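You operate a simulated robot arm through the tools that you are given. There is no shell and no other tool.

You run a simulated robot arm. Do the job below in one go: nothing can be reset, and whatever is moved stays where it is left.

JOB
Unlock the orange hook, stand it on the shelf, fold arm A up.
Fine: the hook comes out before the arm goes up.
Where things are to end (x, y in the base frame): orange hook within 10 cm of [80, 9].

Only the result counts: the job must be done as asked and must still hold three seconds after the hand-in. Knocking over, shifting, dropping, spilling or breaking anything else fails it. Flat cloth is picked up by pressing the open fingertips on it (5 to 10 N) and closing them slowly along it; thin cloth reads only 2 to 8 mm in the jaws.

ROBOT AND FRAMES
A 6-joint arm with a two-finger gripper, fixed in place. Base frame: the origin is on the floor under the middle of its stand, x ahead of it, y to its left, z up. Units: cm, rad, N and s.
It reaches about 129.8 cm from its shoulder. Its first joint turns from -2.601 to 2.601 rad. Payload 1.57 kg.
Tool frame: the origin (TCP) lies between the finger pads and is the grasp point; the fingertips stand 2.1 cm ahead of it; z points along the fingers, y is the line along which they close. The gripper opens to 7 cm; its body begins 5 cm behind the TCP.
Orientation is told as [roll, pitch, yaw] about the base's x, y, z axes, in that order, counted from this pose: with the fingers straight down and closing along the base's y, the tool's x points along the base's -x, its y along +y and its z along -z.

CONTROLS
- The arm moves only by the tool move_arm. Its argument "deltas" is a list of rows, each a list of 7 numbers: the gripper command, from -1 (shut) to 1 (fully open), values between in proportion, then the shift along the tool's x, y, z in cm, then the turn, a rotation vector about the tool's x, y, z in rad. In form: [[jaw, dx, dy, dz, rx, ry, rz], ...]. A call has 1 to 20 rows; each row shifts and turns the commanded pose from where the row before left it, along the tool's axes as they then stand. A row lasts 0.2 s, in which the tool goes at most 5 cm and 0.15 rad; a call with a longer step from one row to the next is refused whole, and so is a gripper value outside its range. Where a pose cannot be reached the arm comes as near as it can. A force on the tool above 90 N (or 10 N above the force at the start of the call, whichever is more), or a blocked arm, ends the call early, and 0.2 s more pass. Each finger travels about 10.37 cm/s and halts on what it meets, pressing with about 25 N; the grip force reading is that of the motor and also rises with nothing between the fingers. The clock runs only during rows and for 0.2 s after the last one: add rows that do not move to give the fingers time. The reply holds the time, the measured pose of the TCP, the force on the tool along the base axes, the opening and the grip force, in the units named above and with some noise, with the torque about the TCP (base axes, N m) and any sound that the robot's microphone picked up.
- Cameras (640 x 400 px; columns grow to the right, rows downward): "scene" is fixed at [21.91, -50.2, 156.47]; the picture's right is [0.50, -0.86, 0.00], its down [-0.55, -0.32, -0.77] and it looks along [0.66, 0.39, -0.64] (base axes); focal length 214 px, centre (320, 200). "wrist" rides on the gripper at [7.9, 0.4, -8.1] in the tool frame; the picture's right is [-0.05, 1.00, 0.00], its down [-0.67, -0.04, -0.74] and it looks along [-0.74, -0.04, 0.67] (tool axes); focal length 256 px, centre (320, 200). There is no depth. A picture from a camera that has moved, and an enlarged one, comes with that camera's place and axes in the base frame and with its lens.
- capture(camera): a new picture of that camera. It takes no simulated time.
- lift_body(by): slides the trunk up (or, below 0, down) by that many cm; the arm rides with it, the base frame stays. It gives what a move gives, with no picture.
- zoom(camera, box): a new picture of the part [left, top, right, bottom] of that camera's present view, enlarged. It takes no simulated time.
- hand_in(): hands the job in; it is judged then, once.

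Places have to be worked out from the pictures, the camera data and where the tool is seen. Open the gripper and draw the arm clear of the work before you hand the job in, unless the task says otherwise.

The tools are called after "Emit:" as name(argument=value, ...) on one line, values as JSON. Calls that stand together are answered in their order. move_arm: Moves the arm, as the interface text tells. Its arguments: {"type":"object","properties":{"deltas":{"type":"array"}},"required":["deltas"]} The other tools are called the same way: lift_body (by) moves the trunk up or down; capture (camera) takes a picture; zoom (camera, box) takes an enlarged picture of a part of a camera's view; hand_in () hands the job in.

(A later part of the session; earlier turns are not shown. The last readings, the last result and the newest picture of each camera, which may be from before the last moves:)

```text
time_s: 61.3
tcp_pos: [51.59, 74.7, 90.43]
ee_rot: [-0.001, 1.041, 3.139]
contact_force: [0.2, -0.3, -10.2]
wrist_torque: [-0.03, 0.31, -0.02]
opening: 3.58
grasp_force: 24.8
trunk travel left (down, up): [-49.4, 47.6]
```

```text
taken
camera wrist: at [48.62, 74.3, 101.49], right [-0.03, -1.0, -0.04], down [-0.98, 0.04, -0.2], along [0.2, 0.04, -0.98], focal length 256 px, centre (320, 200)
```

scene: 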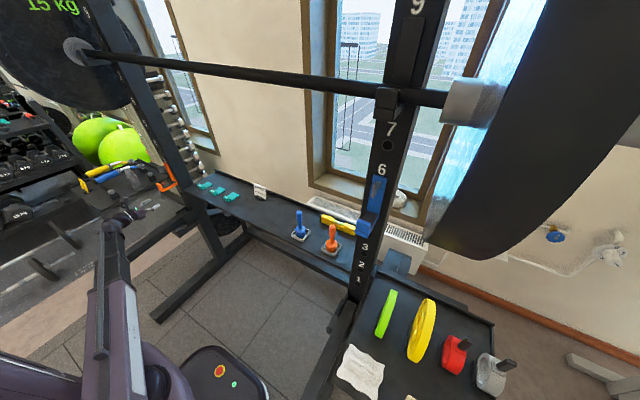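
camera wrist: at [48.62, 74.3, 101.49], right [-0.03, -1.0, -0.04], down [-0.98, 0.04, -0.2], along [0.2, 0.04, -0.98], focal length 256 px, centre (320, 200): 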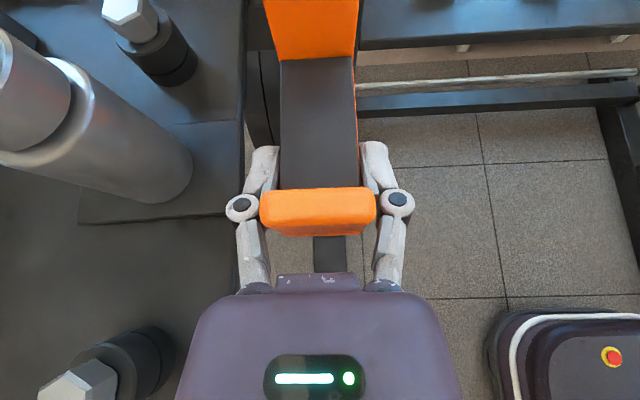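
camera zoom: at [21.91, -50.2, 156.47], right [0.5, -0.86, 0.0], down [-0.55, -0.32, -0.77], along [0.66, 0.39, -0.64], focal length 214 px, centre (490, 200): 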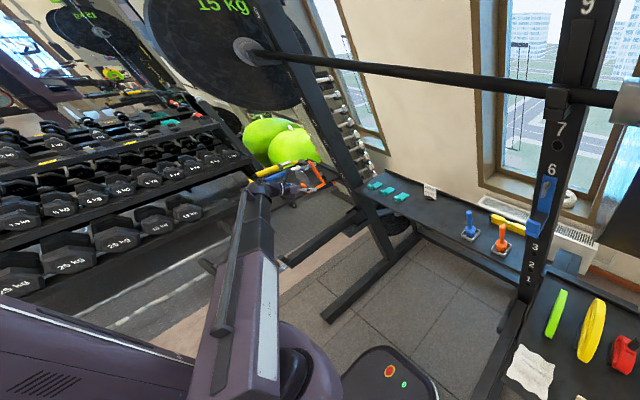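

The hook's weight (about 10 N) is now carried. I move it 28 cm to the right (toward −y), clear in front of the rack, and check.

Emit:
move_arm(deltas=[[-1, 0, 2, 0, 0, 0, 0], [-1, 0, 4, 0, 0, 0, 0], [-1, 0, 4, 0, 0, 0, 0], [-1, 0, 4, 0, 0, 0, 0], [-1, 0, 4, 0, 0, 0, 0], [-1, 0, 4, 0, 0, 0, 0], [-1, 0, 4, 0, 0, 0, 0], [-1, 0, 2, 0, 0, 0, 0], [-1, 0, 0, 0, 0, 0, 0]])

Emit:
zoom(camera="scene", box=[0, 0, 300, 400])

Emit:
capture(camera="wrist")

```text
time_s: 63.3
tcp_pos: [51.47, 46.38, 90.54]
ee_rot: [0.002, 1.038, 3.139]
contact_force: [-0.3, -0.2, -9.4]
wrist_torque: [-0.02, 0.27, -0.02]
opening: 3.6
grasp_force: 24.7
trunk travel left (down, up): [-49.4, 47.6]
```

```text
1.00 times, centred on (150, 200) of scene (not enlarged: the box is as wide or as high as the picture)
camera zoom: at [21.91, -50.2, 156.47], right [0.5, -0.86, 0.0], down [-0.55, -0.32, -0.77], along [0.66, 0.39, -0.64], focal length 214 px, centre (490, 200)
```

zoom: 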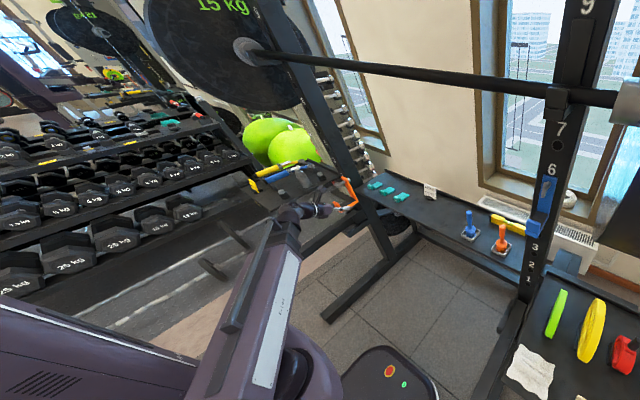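

```text
taken
camera wrist: at [48.58, 46.12, 101.52], right [-0.03, -1.0, -0.05], down [-0.98, 0.04, -0.2], along [0.2, 0.04, -0.98], focal length 256 px, centre (320, 200)
```

wrist: 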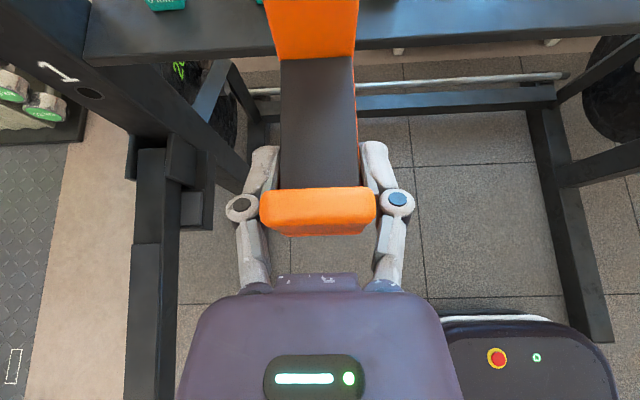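

All clear; the shelf's front edge comes out at x ≈ 68. I continue right toward y = 9 in two stages.

Emit:
move_arm(deltas=[[-1, 0, 2, 0, 0, 0, 0], [-1, 0, 4, 0, 0, 0, 0], [-1, 0, 4, 0, 0, 0, 0], [-1, 0, 4, 0, 0, 0, 0], [-1, 0, 4, 0, 0, 0, 0], [-1, 0, 2, 0, 0, 0, 0], [-1, 0, 0, 0, 0, 0, 0]])

Emit:
zoom(camera="scene", box=[0, 0, 300, 400])

```text
time_s: 64.9
tcp_pos: [57.21, 32.71, 90.61]
ee_rot: [0.002, 1.039, 3.14]
contact_force: [-0.4, -1.4, -8.6]
wrist_torque: [0.01, 0.33, 0.0]
opening: 3.61
grasp_force: 24.4
out of reach, approached as far as the arm can: row 3, 4, 5, 6
trunk travel left (down, up): [-49.4, 47.6]
```

```text
1.00 times, centred on (150, 200) of scene (not enlarged: the box is as wide or as high as the picture)
camera zoom: at [21.91, -50.2, 156.47], right [0.5, -0.86, 0.0], down [-0.55, -0.32, -0.77], along [0.66, 0.39, -0.64], focal length 214 px, centre (490, 200)
```

zoom: 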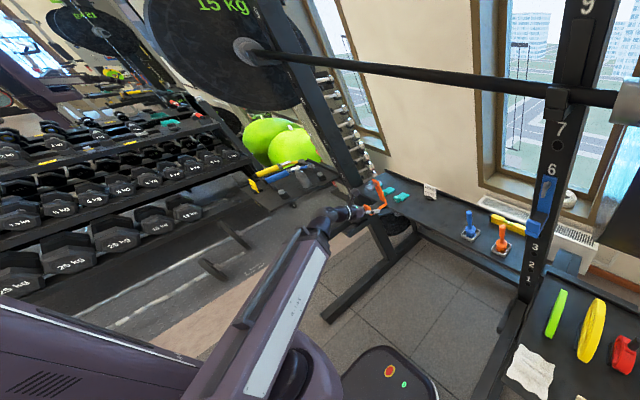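

The elbow is folded to its limit near the body, so the wrist must stay about 53 cm or more from the axis. I go around on an arc: a bit forward first, then right and forward, over the empty middle of the shelf at a safe height.

Emit:
move_arm(deltas=[[-1, 1.01, 0, 1.725, 0, 0, 0], [-1, 1.01, 0, 1.725, 0, 0, 0], [-1, 0.637, 3.4, 1.087, 0, 0, 0], [-1, 0.637, 3.4, 1.087, 0, 0, 0], [-1, 0.637, 3.4, 1.087, 0, 0, 0], [-1, 0, 0, 0, 0, 0, 0]])

Emit:
zoom(camera="scene", box=[0, 0, 300, 400])

Emit:
capture(camera="wrist")

```text
time_s: 66.3
tcp_pos: [64.95, 22.44, 90.59]
ee_rot: [0.001, 1.042, 3.137]
contact_force: [-0.4, 0.4, -9.9]
wrist_torque: [0.0, 0.28, 0.03]
opening: 3.61
grasp_force: 24.7
trunk travel left (down, up): [-49.4, 47.6]
```

```text
1.00 times, centred on (150, 200) of scene (not enlarged: the box is as wide or as high as the picture)
camera zoom: at [21.91, -50.2, 156.47], right [0.5, -0.86, 0.0], down [-0.55, -0.32, -0.77], along [0.66, 0.39, -0.64], focal length 214 px, centre (490, 200)
```

zoom: 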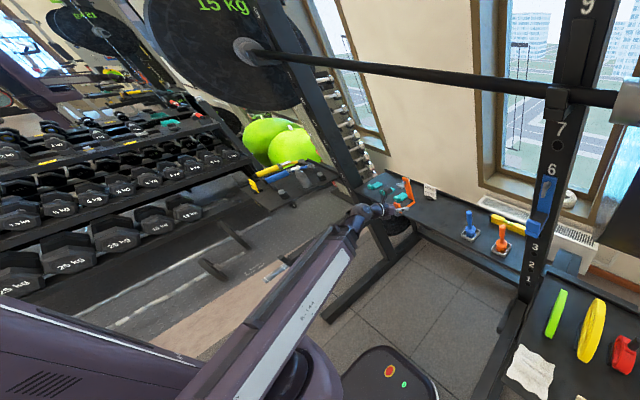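

```text
taken
camera wrist: at [61.95, 22.13, 101.55], right [-0.03, -1.0, -0.05], down [-0.98, 0.04, -0.2], along [0.2, 0.04, -0.98], focal length 256 px, centre (320, 200)
```

wrist: 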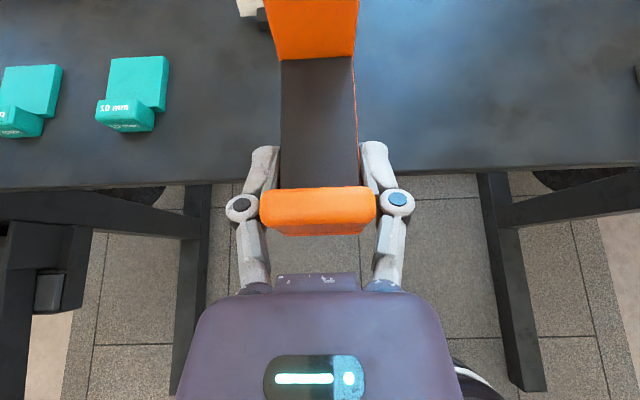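

Over the shelf now; the front edge is at x ≈ 68.7 and the shelf top at z ≈ 79.4. The middle is empty, so I carry on to x 75, y 9.

Emit:
move_arm(deltas=[[-1, 0.637, 3.36, 1.087, 0, 0, 0], [-1, 0.637, 3.36, 1.087, 0, 0, 0], [-1, 0.637, 3.36, 1.087, 0, 0, 0], [-1, 0.637, 3.36, 1.087, 0, 0, 0], [-1, 0.84, 0, 1.44, 0, 0, 0], [-1, 0.84, 0, 1.44, 0, 0, 0], [-1, 0.84, 0, 1.44, 0, 0, 0], [-1, 0, 0, 0, 0, 0, 0], [-1, 0, 0, 0, 0, 0, 0]])

Emit:
capture(camera="wrist")

Emit:
zoom(camera="scene", box=[200, 160, 360, 260])

Emit:
capture(camera="scene")

```text
time_s: 68.3
tcp_pos: [75.03, 9.0, 90.55]
ee_rot: [0.002, 1.039, 3.138]
contact_force: [-0.6, -1.1, -9.6]
wrist_torque: [-0.05, 0.31, -0.01]
opening: 3.59
grasp_force: 24.9
trunk travel left (down, up): [-49.4, 47.6]
```

```text
taken
camera wrist: at [72.09, 8.74, 101.53], right [-0.03, -1.0, -0.05], down [-0.98, 0.04, -0.2], along [0.2, 0.04, -0.98], focal length 256 px, centre (320, 200)
```

wrist: 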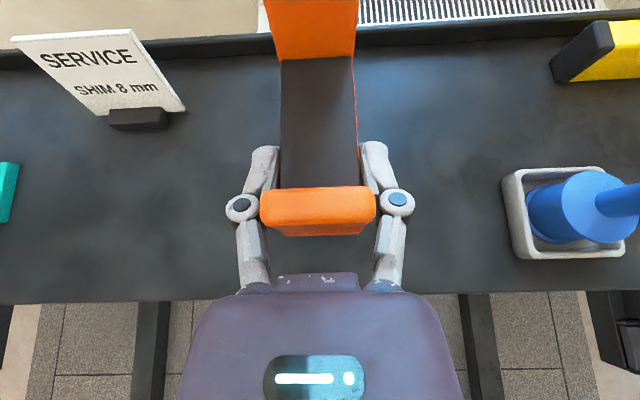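

```text
4.00 times, centred on (280, 210) of scene
camera zoom: at [21.91, -50.2, 156.47], right [0.5, -0.86, 0.0], down [-0.55, -0.32, -0.77], along [0.66, 0.39, -0.64], focal length 858 px, centre (480, 160)
```

zoom: 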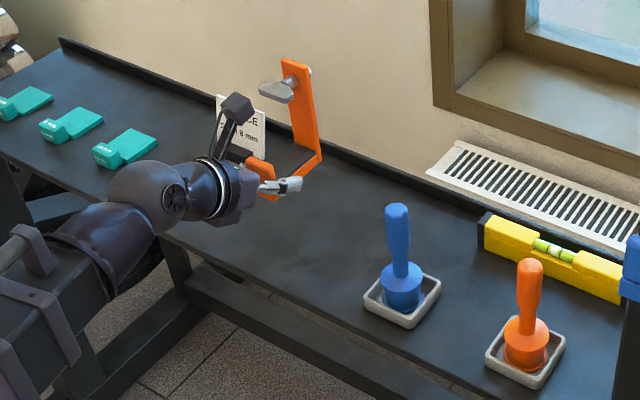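

```text
taken
```

scene: 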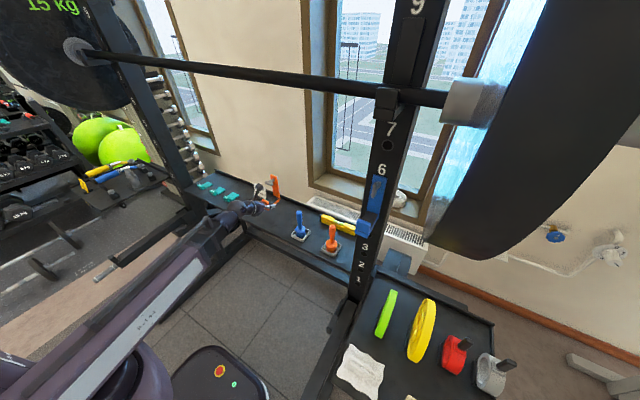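

The hook hangs over the free spot between the sign and the blue pin. Its foot is about 9.9 cm above the shelf; I lower 9 cm first.

Emit:
lift_body(by=-9)

Emit:
zoom(camera="scene", box=[240, 170, 320, 220])

Emit:
capture(camera="wrist")

```text
time_s: 69.5
tcp_pos: [74.99, 9.1, 81.56]
ee_rot: [0.003, 1.041, 3.138]
contact_force: [2.4, -0.6, -3.1]
wrist_torque: [0.07, 0.2, 0.01]
opening: 3.58
grasp_force: 25.0
trunk travel left (down, up): [-40.4, 56.6]
```

```text
8.00 times, centred on (280, 195) of scene
camera zoom: at [21.91, -50.2, 156.47], right [0.5, -0.86, 0.0], down [-0.55, -0.32, -0.77], along [0.66, 0.39, -0.64], focal length 1716 px, centre (640, 240)
```

zoom: 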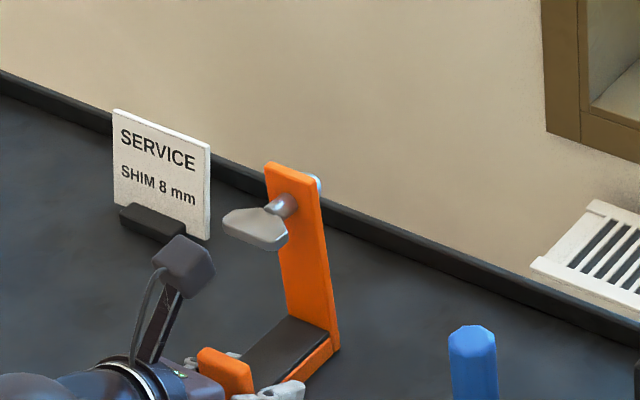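

```text
taken
camera wrist: at [72.08, 8.74, 92.57], right [-0.03, -1.0, -0.05], down [-0.98, 0.04, -0.2], along [0.2, 0.04, -0.98], focal length 256 px, centre (320, 200)
```

wrist: 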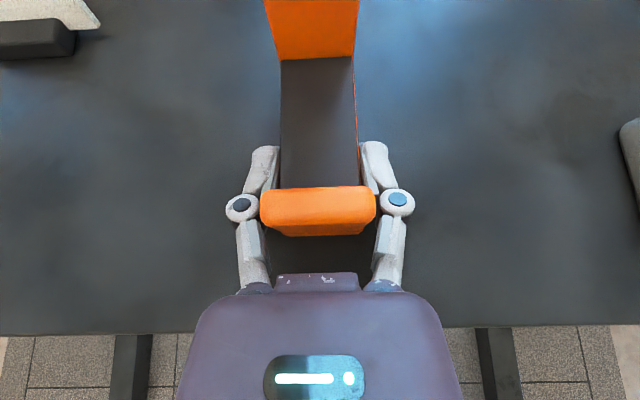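

The carried weight dropped from about 10 N to 3 N, so the foot is starting to touch. I lower 0.2 cm more and check.

Emit:
lift_body(by=-0.2)

Emit:
zoom(camera="scene", box=[255, 190, 305, 230])

```text
time_s: 70.0
tcp_pos: [75.02, 9.03, 81.68]
ee_rot: [-0.001, 1.049, 3.14]
contact_force: [11.1, 0.6, 20.9]
wrist_torque: [0.06, -0.24, -0.04]
opening: 3.58
grasp_force: 25.1
trunk travel left (down, up): [-40.2, 56.8]
```

```text
10.00 times, centred on (280, 210) of scene
camera zoom: at [21.91, -50.2, 156.47], right [0.5, -0.86, 0.0], down [-0.55, -0.32, -0.77], along [0.66, 0.39, -0.64], focal length 2145 px, centre (720, 100)
```

zoom: 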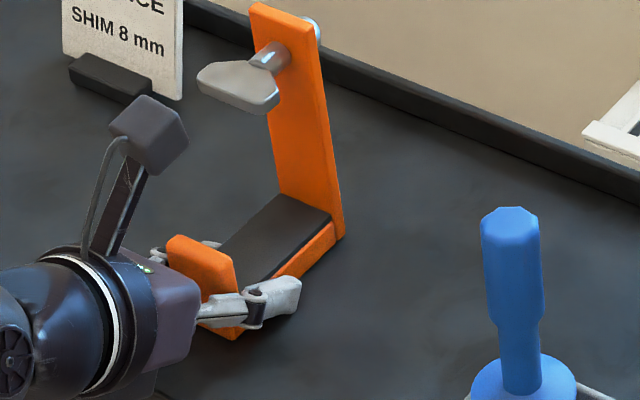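

The force rose to +21 N, so something bears on the shelf — either the hook's foot or the fingertips. I zoom in to measure the shelf height and the gap under the hook.

Emit:
zoom(camera="wrist", box=[60, 310, 140, 360])

Emit:
zoom(camera="scene", box=[268, 202, 292, 217])

Emit:
zoom(camera="wrist", box=[220, 40, 420, 260])

```text
8.00 times, centred on (100, 335) of wrist
camera zoom: at [72.01, 8.73, 92.54], right [-0.03, -1.0, -0.05], down [-0.98, 0.04, -0.2], along [0.21, 0.04, -0.98], focal length 2048 px, centre (2080, -880)
```

zoom: 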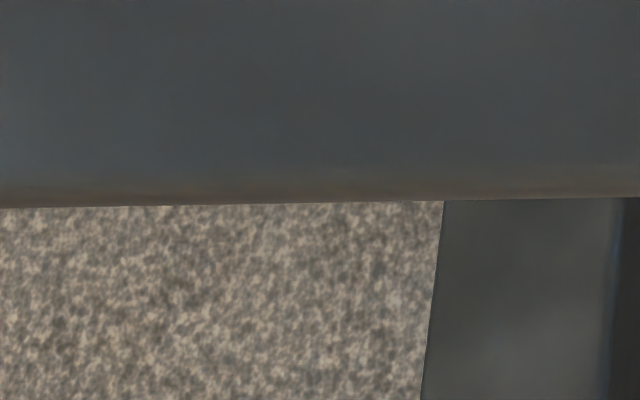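

```text
16.00 times, centred on (280, 210) of scene
camera zoom: at [21.91, -50.2, 156.47], right [0.5, -0.86, 0.0], down [-0.55, -0.32, -0.77], along [0.66, 0.39, -0.64], focal length 3432 px, centre (960, 48)
```

zoom: 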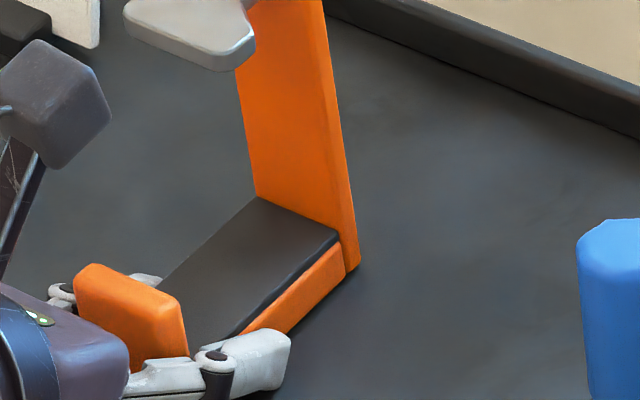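

```text
1.82 times, centred on (320, 150) of wrist
camera zoom: at [72.01, 8.73, 92.54], right [-0.03, -1.0, -0.05], down [-0.98, 0.04, -0.2], along [0.21, 0.04, -0.98], focal length 465 px, centre (320, 291)
```

zoom: 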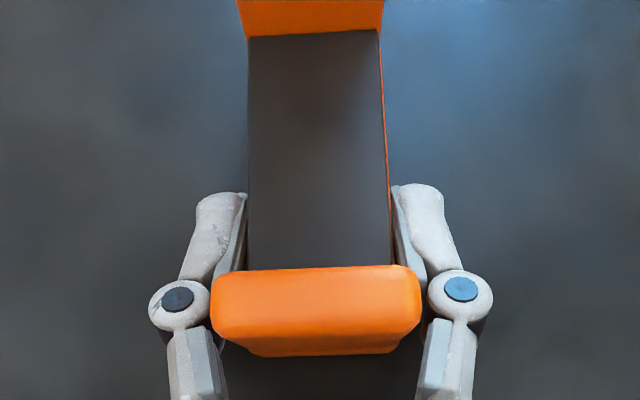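

The fingertip corners may reach lower than the hook's foot. I zoom hard on the foot's rear corner to judge whether there is a gap.

Emit:
zoom(camera="scene", box=[274, 205, 286, 213])

Emit:
zoom(camera="scene", box=[262, 212, 286, 227])

```text
16.00 times, centred on (280, 209) of scene
camera zoom: at [21.91, -50.2, 156.47], right [0.5, -0.86, 0.0], down [-0.55, -0.32, -0.77], along [0.66, 0.39, -0.64], focal length 3432 px, centre (960, 56)
```

zoom: 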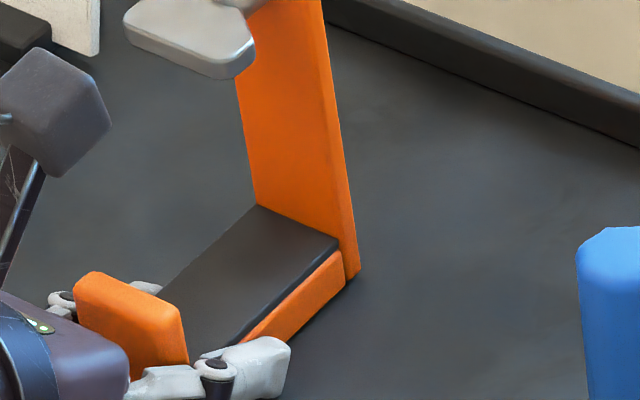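

```text
16.00 times, centred on (274, 220) of scene
camera zoom: at [21.91, -50.2, 156.47], right [0.5, -0.86, 0.0], down [-0.55, -0.32, -0.77], along [0.66, 0.39, -0.64], focal length 3432 px, centre (1056, -112)
```

zoom: 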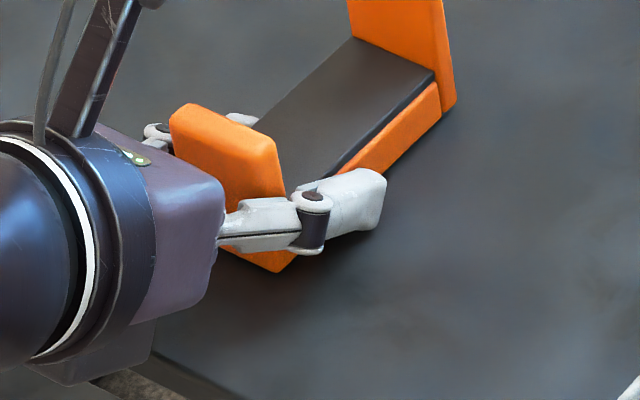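

The fingertips' lower corners rest on the shelf while the hook's foot is about 0.6 cm above it. I take off the press by raising 0.15 cm, then ease the jaws open very slowly so the hook slides down level onto its foot.

Emit:
lift_body(by=0.2)

Emit:
move_arm(deltas=[[0.0, 0, 0, 0, 0, 0, 0], [0.02, 0, 0, 0, 0, 0, 0], [0.03, 0, 0, 0, 0, 0, 0], [0.04, 0, 0, 0, 0, 0, 0], [0.05, 0, 0, 0, 0, 0, 0], [0.06, 0, 0, 0, 0, 0, 0], [0.07, 0, 0, 0, 0, 0, 0], [0.08, 0, 0, 0, 0, 0, 0]])

Emit:
zoom(camera="scene", box=[255, 190, 305, 230])

Emit:
capture(camera="wrist")

```text
time_s: 70.6
tcp_pos: [75.08, 9.07, 81.65]
ee_rot: [-0.001, 1.042, 3.138]
contact_force: [9.3, 0.0, 8.5]
wrist_torque: [0.07, -0.07, -0.05]
opening: 3.61
grasp_force: 24.5
trunk travel left (down, up): [-40.4, 56.6]
```

```text
time_s: 72.4
tcp_pos: [75.05, 9.02, 81.55]
ee_rot: [0.002, 1.043, 3.138]
contact_force: [0.8, 0.0, -0.5]
wrist_torque: [-0.02, 0.02, -0.01]
opening: 3.76
grasp_force: 0.0
trunk travel left (down, up): [-40.4, 56.6]
```

```text
10.00 times, centred on (280, 210) of scene
camera zoom: at [21.91, -50.2, 156.47], right [0.5, -0.86, 0.0], down [-0.55, -0.32, -0.77], along [0.66, 0.39, -0.64], focal length 2145 px, centre (720, 100)
```

zoom: 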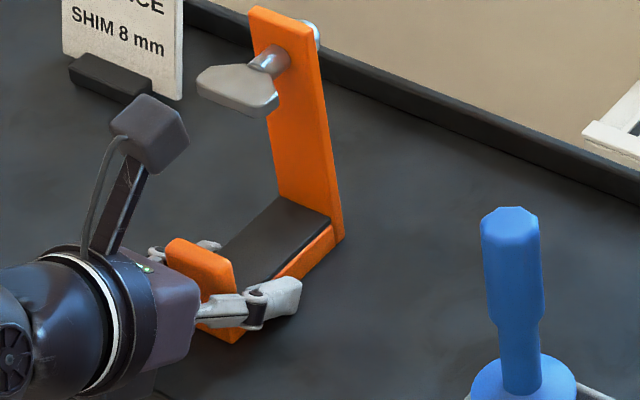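

```text
taken
camera wrist: at [72.03, 8.73, 92.58], right [-0.03, -1.0, -0.05], down [-0.98, 0.04, -0.2], along [0.2, 0.04, -0.98], focal length 256 px, centre (320, 200)
```

wrist: 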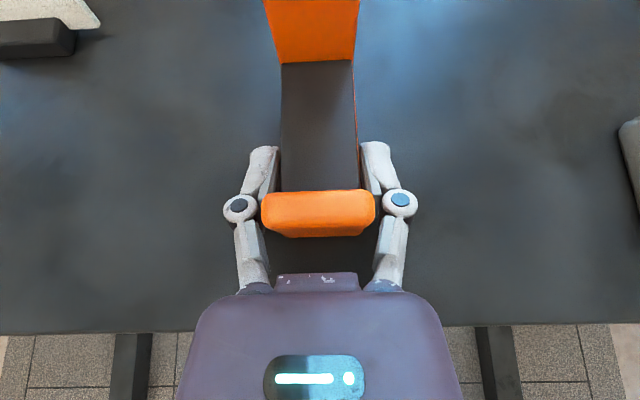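

The hook stands free on its own foot and the readings are near zero. I open to 5 cm, rise 0.4 cm and back straight out.

Emit:
move_arm(deltas=[[0.15, 0, 0, 0, 0, 0, 0], [0.25, 0, 0, 0, 0, 0, 0], [0.35, 0, 0, 0, 0, 0, 0], [0.43, 0, 0, 0, 0, 0, 0], [0.43, 0, 0, 0, 0, 0, 0]])

Emit:
lift_body(by=0.4)

Emit:
capture(camera="wrist")

Emit:
zoom(camera="scene", box=[255, 190, 305, 230])

```text
time_s: 73.6
tcp_pos: [75.03, 9.17, 81.66]
ee_rot: [0.0, 1.043, 3.138]
contact_force: [-0.3, 0.1, -0.3]
wrist_torque: [-0.04, 0.02, -0.02]
opening: 5.02
grasp_force: 0.1
trunk travel left (down, up): [-40.4, 56.6]
```

```text
time_s: 74.1
tcp_pos: [75.13, 9.06, 82.12]
ee_rot: [0.001, 1.042, 3.139]
contact_force: [-0.1, -0.4, 0.6]
wrist_torque: [0.0, -0.03, 0.0]
opening: 5.02
grasp_force: 0.1
trunk travel left (down, up): [-40.8, 56.2]
```

```text
taken
camera wrist: at [72.03, 8.73, 92.99], right [-0.03, -1.0, -0.05], down [-0.98, 0.04, -0.2], along [0.2, 0.04, -0.98], focal length 256 px, centre (320, 200)
```

wrist: 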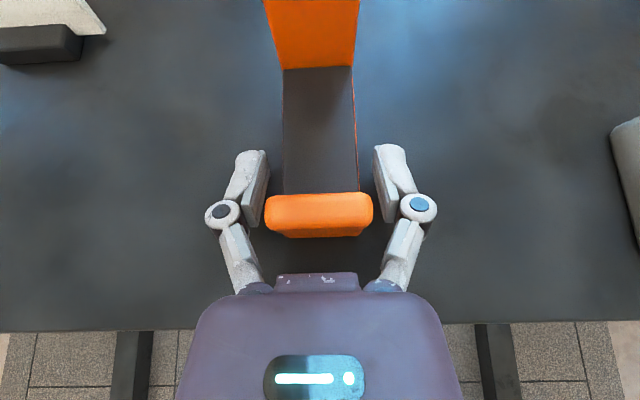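

```text
10.00 times, centred on (280, 210) of scene
camera zoom: at [21.91, -50.2, 156.47], right [0.5, -0.86, 0.0], down [-0.55, -0.32, -0.77], along [0.66, 0.39, -0.64], focal length 2145 px, centre (720, 100)
```

zoom: 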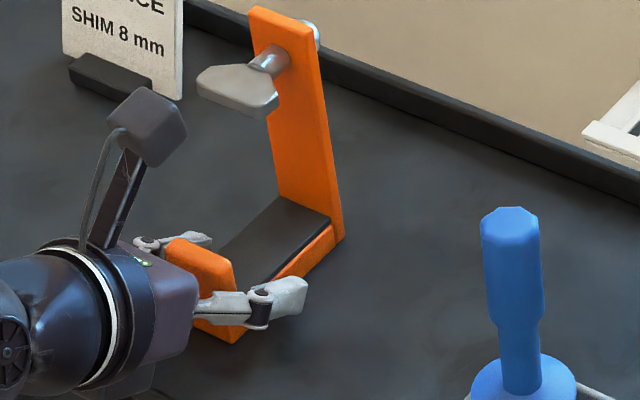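

The hook stands upright by itself. I back straight out 6.4 cm so the fingers clear the lip.

Emit:
move_arm(deltas=[[0.43, -0.4, 0, -0.69, 0, 0, 0], [0.43, -0.81, 0, -1.38, 0, 0, 0], [0.43, -0.81, 0, -1.38, 0, 0, 0], [0.43, -0.81, 0, -1.38, 0, 0, 0], [0.43, -0.4, 0, -0.69, 0, 0, 0], [0.43, 0, 0, 0, 0, 0, 0]])

Emit:
capture(camera="wrist")

Emit:
zoom(camera="scene", box=[240, 180, 320, 230])

```text
time_s: 75.5
tcp_pos: [68.88, 9.25, 82.05]
ee_rot: [0.001, 1.038, 3.138]
contact_force: [0.4, 0.5, -0.2]
wrist_torque: [0.01, -0.01, -0.01]
opening: 5.01
grasp_force: 0.2
out of reach, approached as far as the arm can: row 5
trunk travel left (down, up): [-40.8, 56.2]
```

```text
taken
camera wrist: at [65.95, 8.94, 92.97], right [-0.03, -1.0, -0.05], down [-0.98, 0.04, -0.2], along [0.2, 0.04, -0.98], focal length 256 px, centre (320, 200)
```

wrist: 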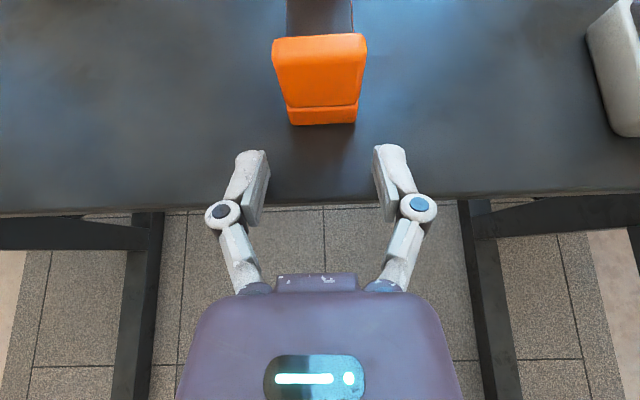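

```text
8.00 times, centred on (280, 205) of scene
camera zoom: at [21.91, -50.2, 156.47], right [0.5, -0.86, 0.0], down [-0.55, -0.32, -0.77], along [0.66, 0.39, -0.64], focal length 1716 px, centre (640, 160)
```

zoom: 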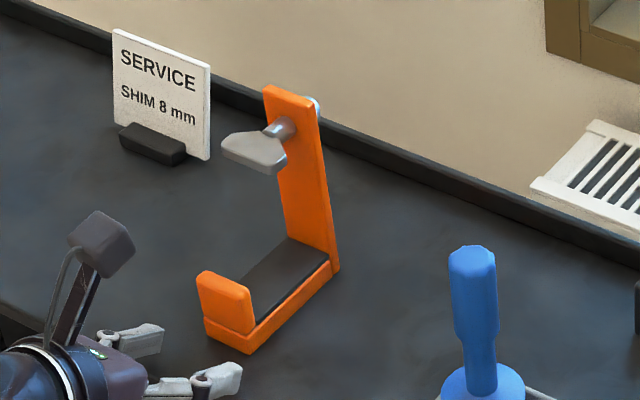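

The hook stands upright at about (77, 9). Now for arm A: I zoom on its hinge bracket and handle to learn how it folds.

Emit:
zoom(camera="scene", box=[165, 195, 215, 235])

Emit:
zoom(camera="scene", box=[90, 225, 150, 285])

Emit:
zoom(camera="scene", box=[140, 195, 220, 245])

```text
10.00 times, centred on (190, 215) of scene
camera zoom: at [21.91, -50.2, 156.47], right [0.5, -0.86, 0.0], down [-0.55, -0.32, -0.77], along [0.66, 0.39, -0.64], focal length 2145 px, centre (1620, 50)
```

zoom: 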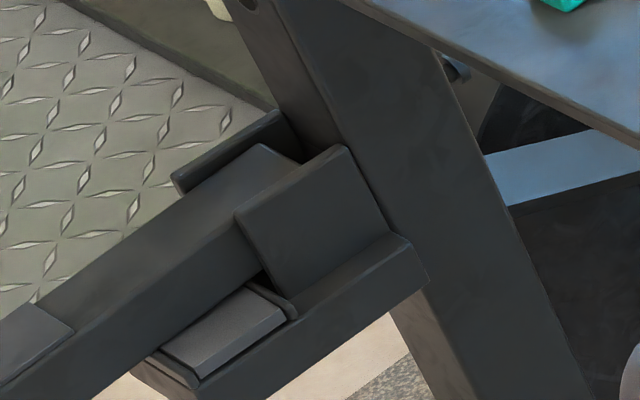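

```text
6.67 times, centred on (120, 255) of scene
camera zoom: at [21.91, -50.2, 156.47], right [0.5, -0.86, 0.0], down [-0.55, -0.32, -0.77], along [0.66, 0.39, -0.64], focal length 1430 px, centre (1653, -167)
```

zoom: 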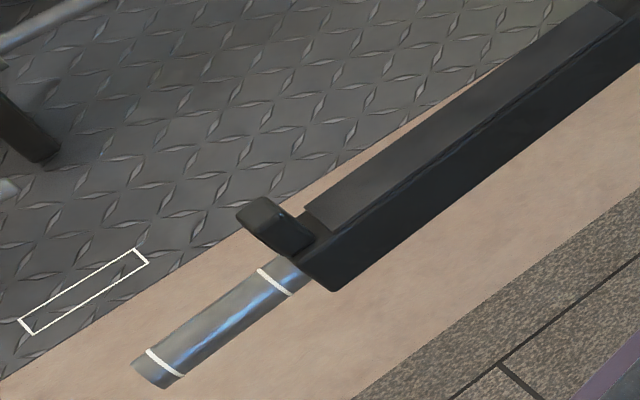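

```text
8.00 times, centred on (180, 220) of scene
camera zoom: at [21.91, -50.2, 156.47], right [0.5, -0.86, 0.0], down [-0.55, -0.32, -0.77], along [0.66, 0.39, -0.64], focal length 1716 px, centre (1440, 40)
```

zoom: 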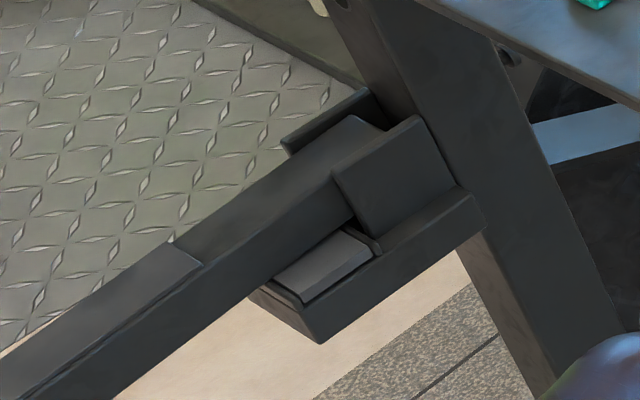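

The arm A simply rests on a padded ledge beside its hinge. I raise the trunk 6 cm to clear the hook and swing back to the left along the arc.

Emit:
lift_body(by=6)

Emit:
move_arm(deltas=[[0.43, 0, -3, 0, 0, 0, 0], [0.43, -0.4, -3.5, -0.69, 0, 0, 0], [0.43, -0.6, -3.5, -1.03, 0, 0, 0], [0.43, -0.9, -3.5, -1.54, 0, 0, 0], [0.43, -1.1, -3.5, -1.88, 0, 0, 0], [0.43, -1.5, -3.5, -2.56, 0, 0, 0], [0.43, -1.7, -3.5, -2.9, 0, 0, 0], [0.43, -1.7, -3.5, -2.9, 0, 0, 0], [0.43, -1.7, -3.5, -2.9, 0, 0, 0], [0.43, 0, 0, 0, 0, 0, 0]])

Emit:
capture(camera="scene")

```text
time_s: 76.5
tcp_pos: [68.95, 9.2, 88.1]
ee_rot: [0.002, 1.04, 3.14]
contact_force: [0.3, 0.7, 0.8]
wrist_torque: [0.0, 0.03, -0.04]
opening: 5.01
grasp_force: 0.1
trunk travel left (down, up): [-46.8, 50.2]
```

```text
time_s: 78.7
tcp_pos: [49.7, 40.42, 87.94]
ee_rot: [0.003, 1.042, 3.138]
contact_force: [-0.4, 0.7, -0.3]
wrist_torque: [-0.01, -0.03, -0.01]
opening: 4.98
grasp_force: 0.1
trunk travel left (down, up): [-46.8, 50.2]
```

```text
taken
```

scene: 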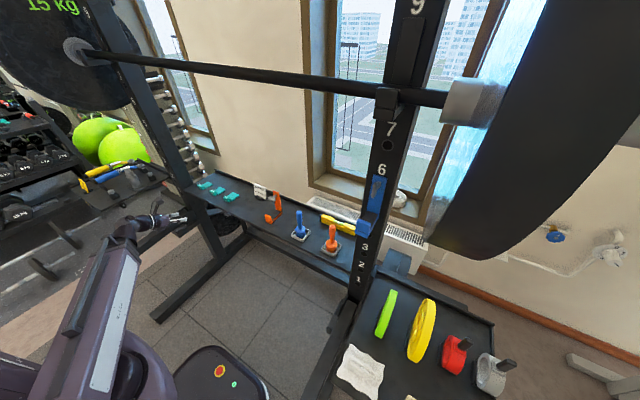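

The hook stays put on the shelf. Here, in free space, I swing the fingers back to straight down (camera side toward +x).

Emit:
move_arm(deltas=[[0.43, 0, 0, 0, 0, -0.15, 0], [0.43, 0, 0, 0, 0, -0.15, 0], [0.43, 0, 0, 0, 0, -0.15, 0], [0.43, 0, 0, 0, 0, -0.15, 0], [0.43, 0, 0, 0, 0, -0.15, 0], [0.43, 0, 0, 0, 0, -0.15, 0], [0.43, 0, 0, 0, 0, -0.142, 0], [0.43, 0, 0, 0, 0, 0, 0]])

```text
time_s: 80.5
tcp_pos: [49.98, 40.3, 78.8]
ee_rot: [0.0, -0.004, 3.138]
contact_force: [-0.6, 0.1, 0.1]
wrist_torque: [-0.02, -0.01, 0.01]
opening: 4.99
grasp_force: 0.0
out of reach, approached as far as the arm can: row 1, 2, 3, 4, 5, 6
trunk travel left (down, up): [-46.8, 50.2]
```

Fingers are straight down at z 79. I move over toward the handle's end of arm A (x 20, y 72), staying well above it.

Emit:
move_arm(deltas=[[0.43, -3.3, -3.5, 0, 0, 0, 0], [0.43, -3.3, -3.5, 0, 0, 0, 0], [0.43, -3.3, -3.5, 0, 0, 0, 0], [0.43, -3.3, -3.5, 0, 0, 0, 0], [0.43, -3.3, -3.5, 0, 0, 0, 0], [0.43, -3.3, -3.5, 0, 0, 0, 0], [0.43, -3.3, -3.5, 0, 0, 0, 0], [0.43, -3.3, -3.5, 0, 0, 0, 0], [0.43, -3.3, -3.5, 0, 0, 0, 0], [0.43, 0, 0, 0, 0, 0, 0], [0.43, 0, 0, 0, 0, 0, 0]])

Emit:
capture(camera="wrist")

Emit:
zoom(camera="scene", box=[40, 180, 200, 290])

```text
time_s: 82.9
tcp_pos: [20.34, 71.93, 78.79]
ee_rot: [-0.001, 0.0, 3.139]
contact_force: [0.3, 0.2, -0.2]
wrist_torque: [0.02, 0.01, 0.0]
opening: 4.98
grasp_force: 0.0
out of reach, approached as far as the arm can: row 5
trunk travel left (down, up): [-46.8, 50.2]
```

```text
taken
camera wrist: at [28.25, 71.64, 86.93], right [-0.06, -1.0, 0.0], down [-0.67, 0.04, 0.75], along [-0.74, 0.04, -0.67], focal length 256 px, centre (320, 200)
```

wrist: 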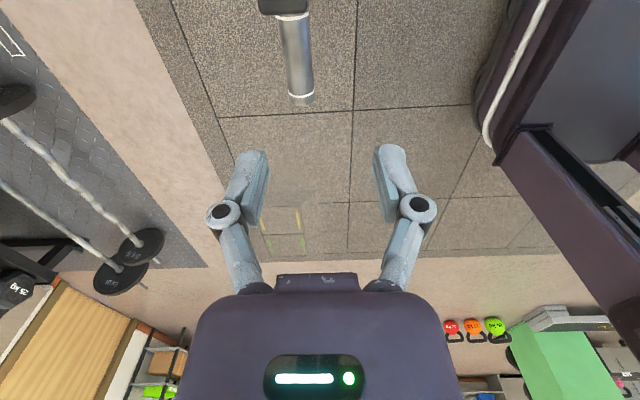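

```text
3.64 times, centred on (120, 235) of scene
camera zoom: at [21.91, -50.2, 156.47], right [0.5, -0.86, 0.0], down [-0.55, -0.32, -0.77], along [0.66, 0.39, -0.64], focal length 780 px, centre (1047, 73)
```

zoom: 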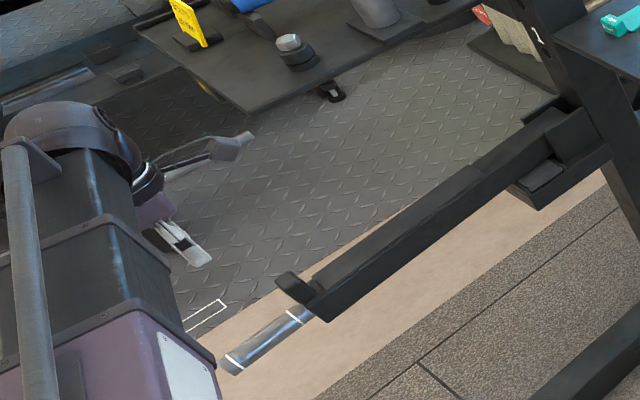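

From this new angle the handle's axis comes out at z ≈ 57 with the rings at x 14.5 and 22.3, y 74.6. I now swing the fingers up to point along +y (90° about the tool's x), high above the handle.

Emit:
move_arm(deltas=[[0.43, 0, 0, 0, 0.15, 0, 0], [0.43, 0, 0, 0, 0.15, 0, 0], [0.43, 0, 0, 0, 0.15, 0, 0], [0.43, 0, 0, 0, 0.15, 0, 0], [0.43, 0, 0, 0, 0.15, 0, 0], [0.43, 0, 0, 0, 0.15, 0, 0], [0.43, 0, 0, 0, 0.15, 0, 0], [0.43, 0, 0, 0, 0.15, 0, 0], [0.43, 0, 0, 0, 0.15, 0, 0], [0.43, 0, 0, 0, 0.15, 0, 0], [0.43, 0, 0, 0, 0.07, 0, 0], [0.43, 0, 0, 0, 0, 0, 0]])

Emit:
capture(camera="wrist")

Emit:
zoom(camera="scene", box=[0, 0, 300, 400])

```text
time_s: 85.5
tcp_pos: [20.06, 72.17, 96.8]
ee_rot: [-1.536, -0.01, 3.131]
contact_force: [0.1, -0.3, -0.4]
wrist_torque: [-0.01, -0.02, 0.02]
opening: 4.99
grasp_force: 0.2
out of reach, approached as far as the arm can: row 2, 3, 4, 5, 6, 7, 8, 9, 10, 11
trunk travel left (down, up): [-46.8, 50.2]
```

```text
taken
camera wrist: at [28.02, 63.97, 96.59], right [-0.06, -0.03, -1.0], down [-0.67, -0.74, 0.07], along [-0.74, 0.68, 0.02], focal length 256 px, centre (320, 200)
```

wrist: 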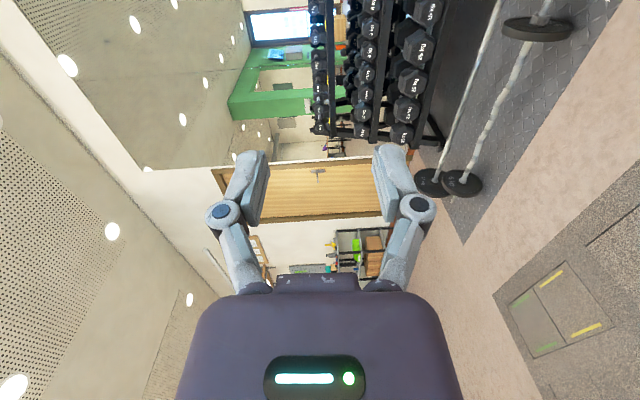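

```text
1.00 times, centred on (150, 200) of scene (not enlarged: the box is as wide or as high as the picture)
camera zoom: at [21.91, -50.2, 156.47], right [0.5, -0.86, 0.0], down [-0.55, -0.32, -0.77], along [0.66, 0.39, -0.64], focal length 214 px, centre (490, 200)
```

zoom: 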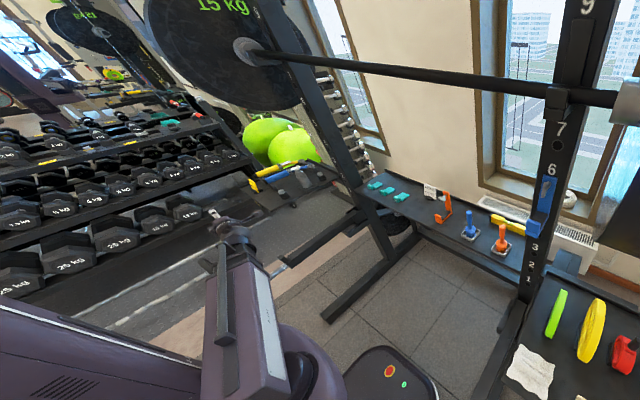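

The fingers point along +y with the jaws opening vertically. I back off to y ≈ 68.5, align with the middle of the handle (x 18.4) and lower the trunk 25 cm.

Emit:
move_arm(deltas=[[0.43, -0.8, 0, -1.9, 0.035, 0, 0], [0.43, -0.8, 0, -1.8, 0, 0, 0], [0.43, 0, 0, 0, 0, 0, 0], [0.43, 0, 0, 0, 0, 0, 0]])

Emit:
lift_body(by=-25)

Emit:
capture(camera="wrist")

Emit:
zoom(camera="scene", box=[40, 180, 200, 290])

```text
time_s: 86.5
tcp_pos: [17.93, 68.59, 96.9]
ee_rot: [-1.543, -0.016, 3.13]
contact_force: [0.7, 0.2, 0.2]
wrist_torque: [-0.02, 0.02, 0.0]
opening: 5.02
grasp_force: 0.0
out of reach, approached as far as the arm can: row 1
trunk travel left (down, up): [-46.8, 50.2]
```

```text
time_s: 89.1
tcp_pos: [18.04, 68.54, 71.96]
ee_rot: [-1.543, -0.017, 3.127]
contact_force: [0.6, -0.3, 0.1]
wrist_torque: [0.0, 0.01, 0.0]
opening: 5.0
grasp_force: 0.0
trunk travel left (down, up): [-21.8, 75.2]
```

```text
taken
camera wrist: at [25.77, 60.41, 71.59], right [-0.07, -0.03, -1.0], down [-0.68, -0.73, 0.07], along [-0.73, 0.68, 0.03], focal length 256 px, centre (320, 200)
```

wrist: 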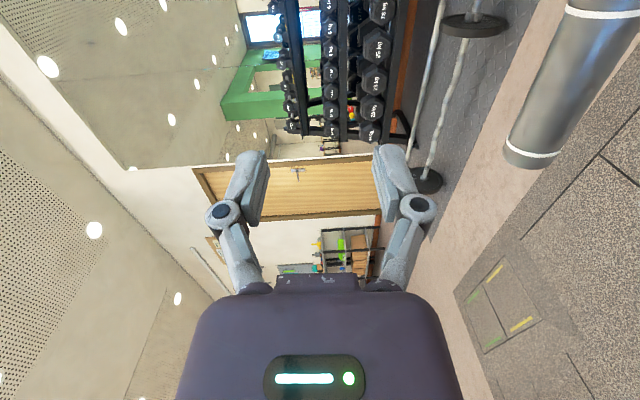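

```text
3.64 times, centred on (120, 235) of scene
camera zoom: at [21.91, -50.2, 156.47], right [0.5, -0.86, 0.0], down [-0.55, -0.32, -0.77], along [0.66, 0.39, -0.64], focal length 780 px, centre (1047, 73)
```

zoom: 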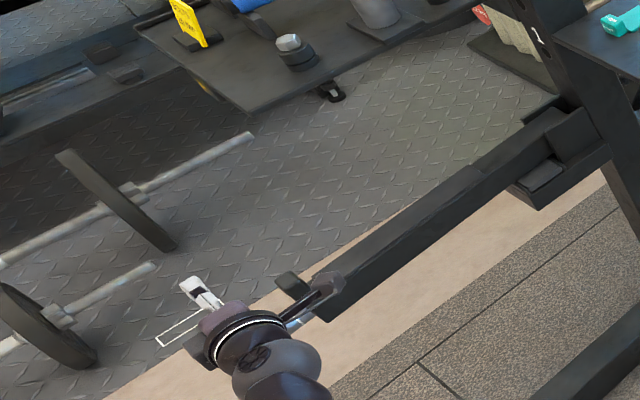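

The handle shows at the right of the wrist view; its axis computes to z ≈ 57.2, end ring at x ≈ 14. I lower 14.7 cm to bring the open jaws level with it.

Emit:
lift_body(by=-14.7)

Emit:
capture(camera="wrist")

Emit:
zoom(camera="scene", box=[80, 220, 176, 280])

Emit:
zoom(camera="scene", box=[0, 0, 300, 400])

```text
time_s: 90.8
tcp_pos: [18.0, 68.64, 57.22]
ee_rot: [-1.544, -0.016, 3.128]
contact_force: [-0.3, -0.2, 0.7]
wrist_torque: [-0.01, -0.02, 0.01]
opening: 5.01
grasp_force: 0.0
trunk travel left (down, up): [-7.1, 89.9]
```

```text
taken
camera wrist: at [25.77, 60.41, 56.89], right [-0.07, -0.03, -1.0], down [-0.68, -0.73, 0.07], along [-0.73, 0.68, 0.03], focal length 256 px, centre (320, 200)
```

wrist: 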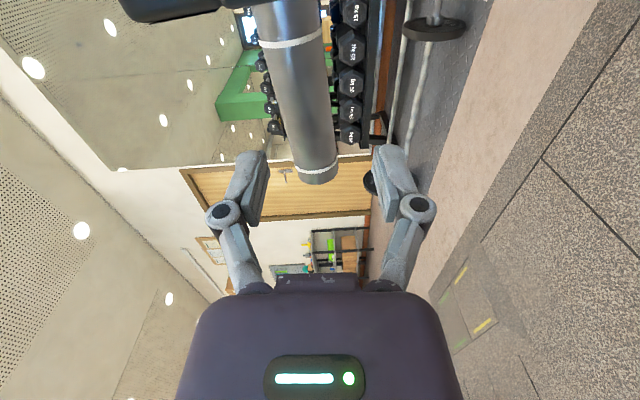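

```text
6.67 times, centred on (128, 250) of scene
camera zoom: at [21.91, -50.2, 156.47], right [0.5, -0.86, 0.0], down [-0.55, -0.32, -0.77], along [0.66, 0.39, -0.64], focal length 1430 px, centre (1600, -133)
```

zoom: 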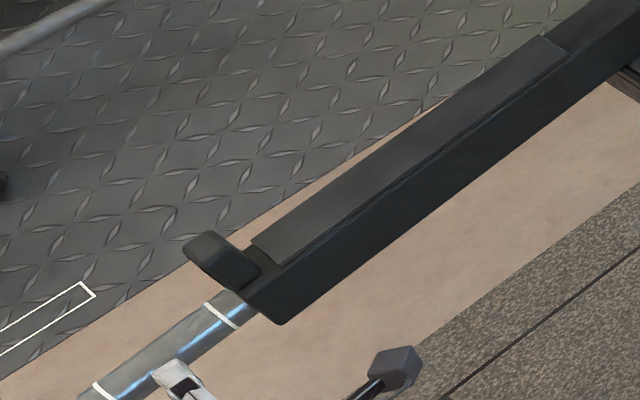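

```text
1.00 times, centred on (150, 200) of scene (not enlarged: the box is as wide or as high as the picture)
camera zoom: at [21.91, -50.2, 156.47], right [0.5, -0.86, 0.0], down [-0.55, -0.32, -0.77], along [0.66, 0.39, -0.64], focal length 214 px, centre (490, 200)
```

zoom: 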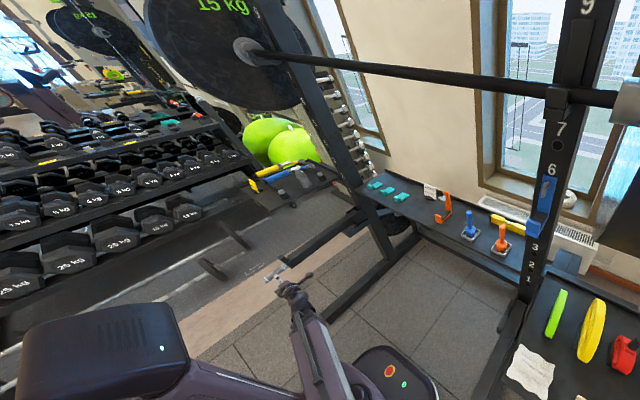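

The handle lies between the open fingers' planes (z ≈ 57.7). I raise 0.4 cm and advance 6 cm along +y so the jaws surround it.

Emit:
lift_body(by=0.4)

Emit:
move_arm(deltas=[[0.43, 0.1, 0, 1.5, 0, 0, 0], [0.43, 0.1, 0, 1.5, 0, 0, 0], [0.43, 0.1, 0, 1.5, 0, 0, 0], [0.43, 0.1, 0, 1.4, 0, 0, 0], [0.43, 0, 0, 0, 0, 0, 0], [0.43, 0, 0, 0, 0, 0, 0]])

Emit:
capture(camera="wrist")

Emit:
zoom(camera="scene", box=[80, 220, 176, 280])

```text
time_s: 91.3
tcp_pos: [17.84, 68.56, 57.57]
ee_rot: [-1.545, -0.016, 3.129]
contact_force: [1.3, -0.6, 0.5]
wrist_torque: [-0.01, 0.04, 0.02]
opening: 4.99
grasp_force: 0.1
trunk travel left (down, up): [-7.5, 89.5]
```

```text
time_s: 92.7
tcp_pos: [18.58, 74.53, 57.6]
ee_rot: [-1.542, -0.016, 3.126]
contact_force: [0.3, -0.1, 0.3]
wrist_torque: [-0.01, 0.0, -0.02]
opening: 4.99
grasp_force: 0.1
trunk travel left (down, up): [-7.5, 89.5]
```

```text
taken
camera wrist: at [26.38, 66.25, 57.27], right [-0.07, -0.03, -1.0], down [-0.68, -0.73, 0.07], along [-0.73, 0.68, 0.03], focal length 256 px, centre (320, 200)
```

wrist: 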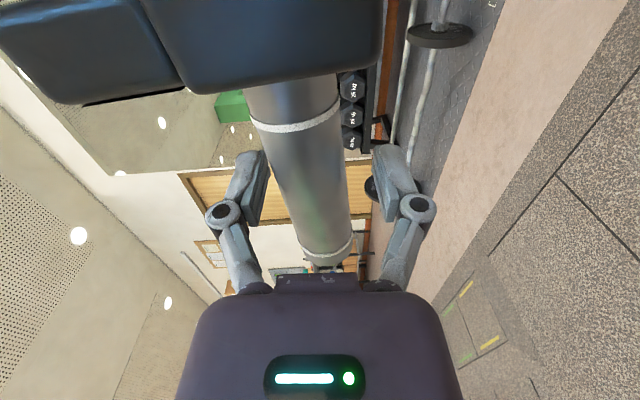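

```text
6.67 times, centred on (128, 250) of scene
camera zoom: at [21.91, -50.2, 156.47], right [0.5, -0.86, 0.0], down [-0.55, -0.32, -0.77], along [0.66, 0.39, -0.64], focal length 1430 px, centre (1600, -133)
```

zoom: 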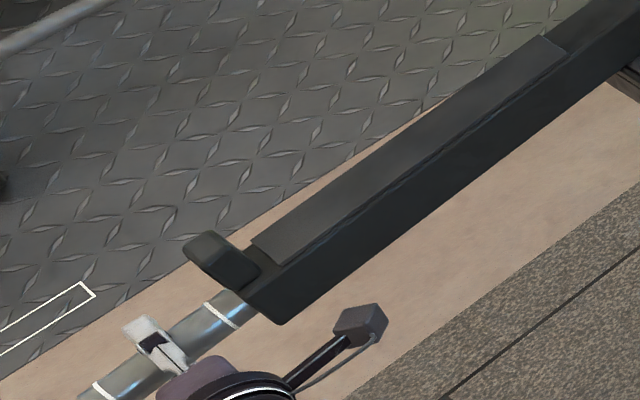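

The jaws now surround the handle between its rings. I narrow them to about 3.5 cm to cage the handle loosely, then lift the trunk 1 cm to feel the weight.

Emit:
move_arm(deltas=[[0.2, 0, 0, 0, 0, 0, 0], [0.0, 0, 0, 0, 0, 0, 0], [0.0, 0, 0, 0, 0, 0, 0]])

Emit:
lift_body(by=1)

Emit:
capture(camera="wrist")

```text
time_s: 93.5
tcp_pos: [18.48, 74.48, 57.68]
ee_rot: [-1.541, -0.016, 3.126]
contact_force: [-0.8, 1.7, 3.2]
wrist_torque: [0.0, -0.05, -0.03]
opening: 3.69
grasp_force: 1.3
trunk travel left (down, up): [-7.5, 89.5]
```

```text
time_s: 94.1
tcp_pos: [18.48, 74.42, 58.59]
ee_rot: [-1.54, -0.015, 3.127]
contact_force: [-1.6, 2.7, -6.1]
wrist_torque: [0.06, 0.01, -0.01]
opening: 3.91
grasp_force: 2.7
trunk travel left (down, up): [-8.5, 88.5]
```

```text
taken
camera wrist: at [26.37, 66.29, 58.22], right [-0.07, -0.03, -1.0], down [-0.68, -0.73, 0.07], along [-0.73, 0.68, 0.03], focal length 256 px, centre (320, 200)
```

wrist: 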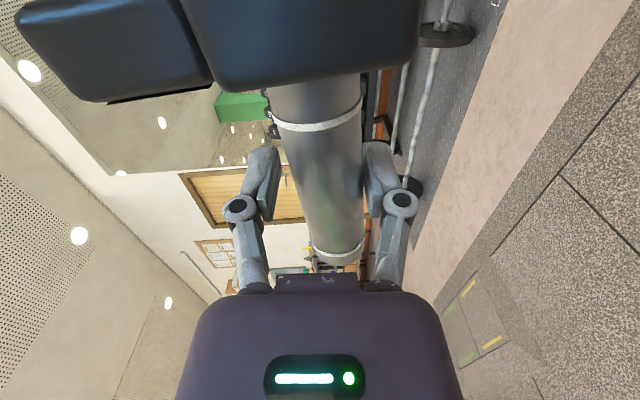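

The fingers are springy when only set to a width, so the load pushed them open a little. I close firmly on the handle instead and read the result.

Emit:
move_arm(deltas=[[-0.4, 0, 0, 0, 0, 0, 0], [-0.7, 0, 0, 0, 0, 0, 0], [-1, 0, 0, 0, 0, 0, 0], [-1, 0, 0, 0, 0, 0, 0], [-1, 0, 0, 0, 0, 0, 0]])

Emit:
capture(camera="wrist")

Emit:
zoom(camera="scene", box=[80, 190, 220, 280])

```text
time_s: 95.3
tcp_pos: [18.59, 74.36, 58.63]
ee_rot: [-1.542, -0.015, 3.127]
contact_force: [-6.4, -14.5, -8.3]
wrist_torque: [-0.11, -0.35, 0.23]
opening: 3.04
grasp_force: 31.8
trunk travel left (down, up): [-8.5, 88.5]
```

```text
taken
camera wrist: at [26.34, 66.2, 58.28], right [-0.07, -0.03, -1.0], down [-0.68, -0.73, 0.07], along [-0.73, 0.68, 0.03], focal length 256 px, centre (320, 200)
```

wrist: 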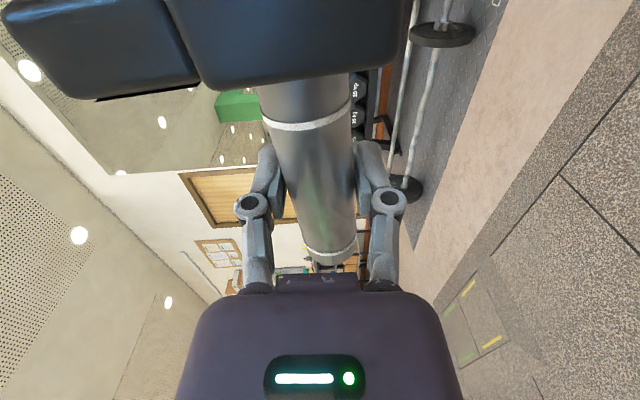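

```text
4.44 times, centred on (150, 235) of scene
camera zoom: at [21.91, -50.2, 156.47], right [0.5, -0.86, 0.0], down [-0.55, -0.32, -0.77], along [0.66, 0.39, -0.64], focal length 953 px, centre (1076, 44)
```

zoom: 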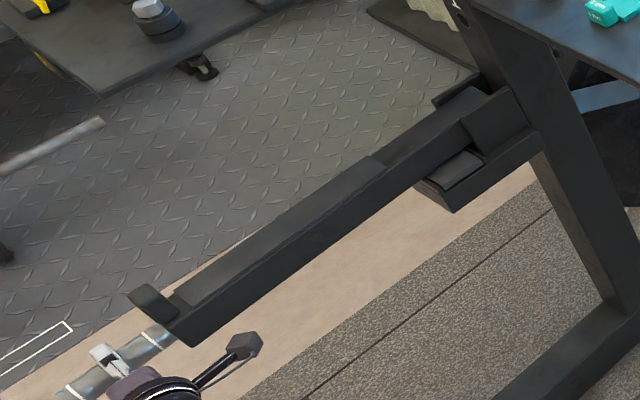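

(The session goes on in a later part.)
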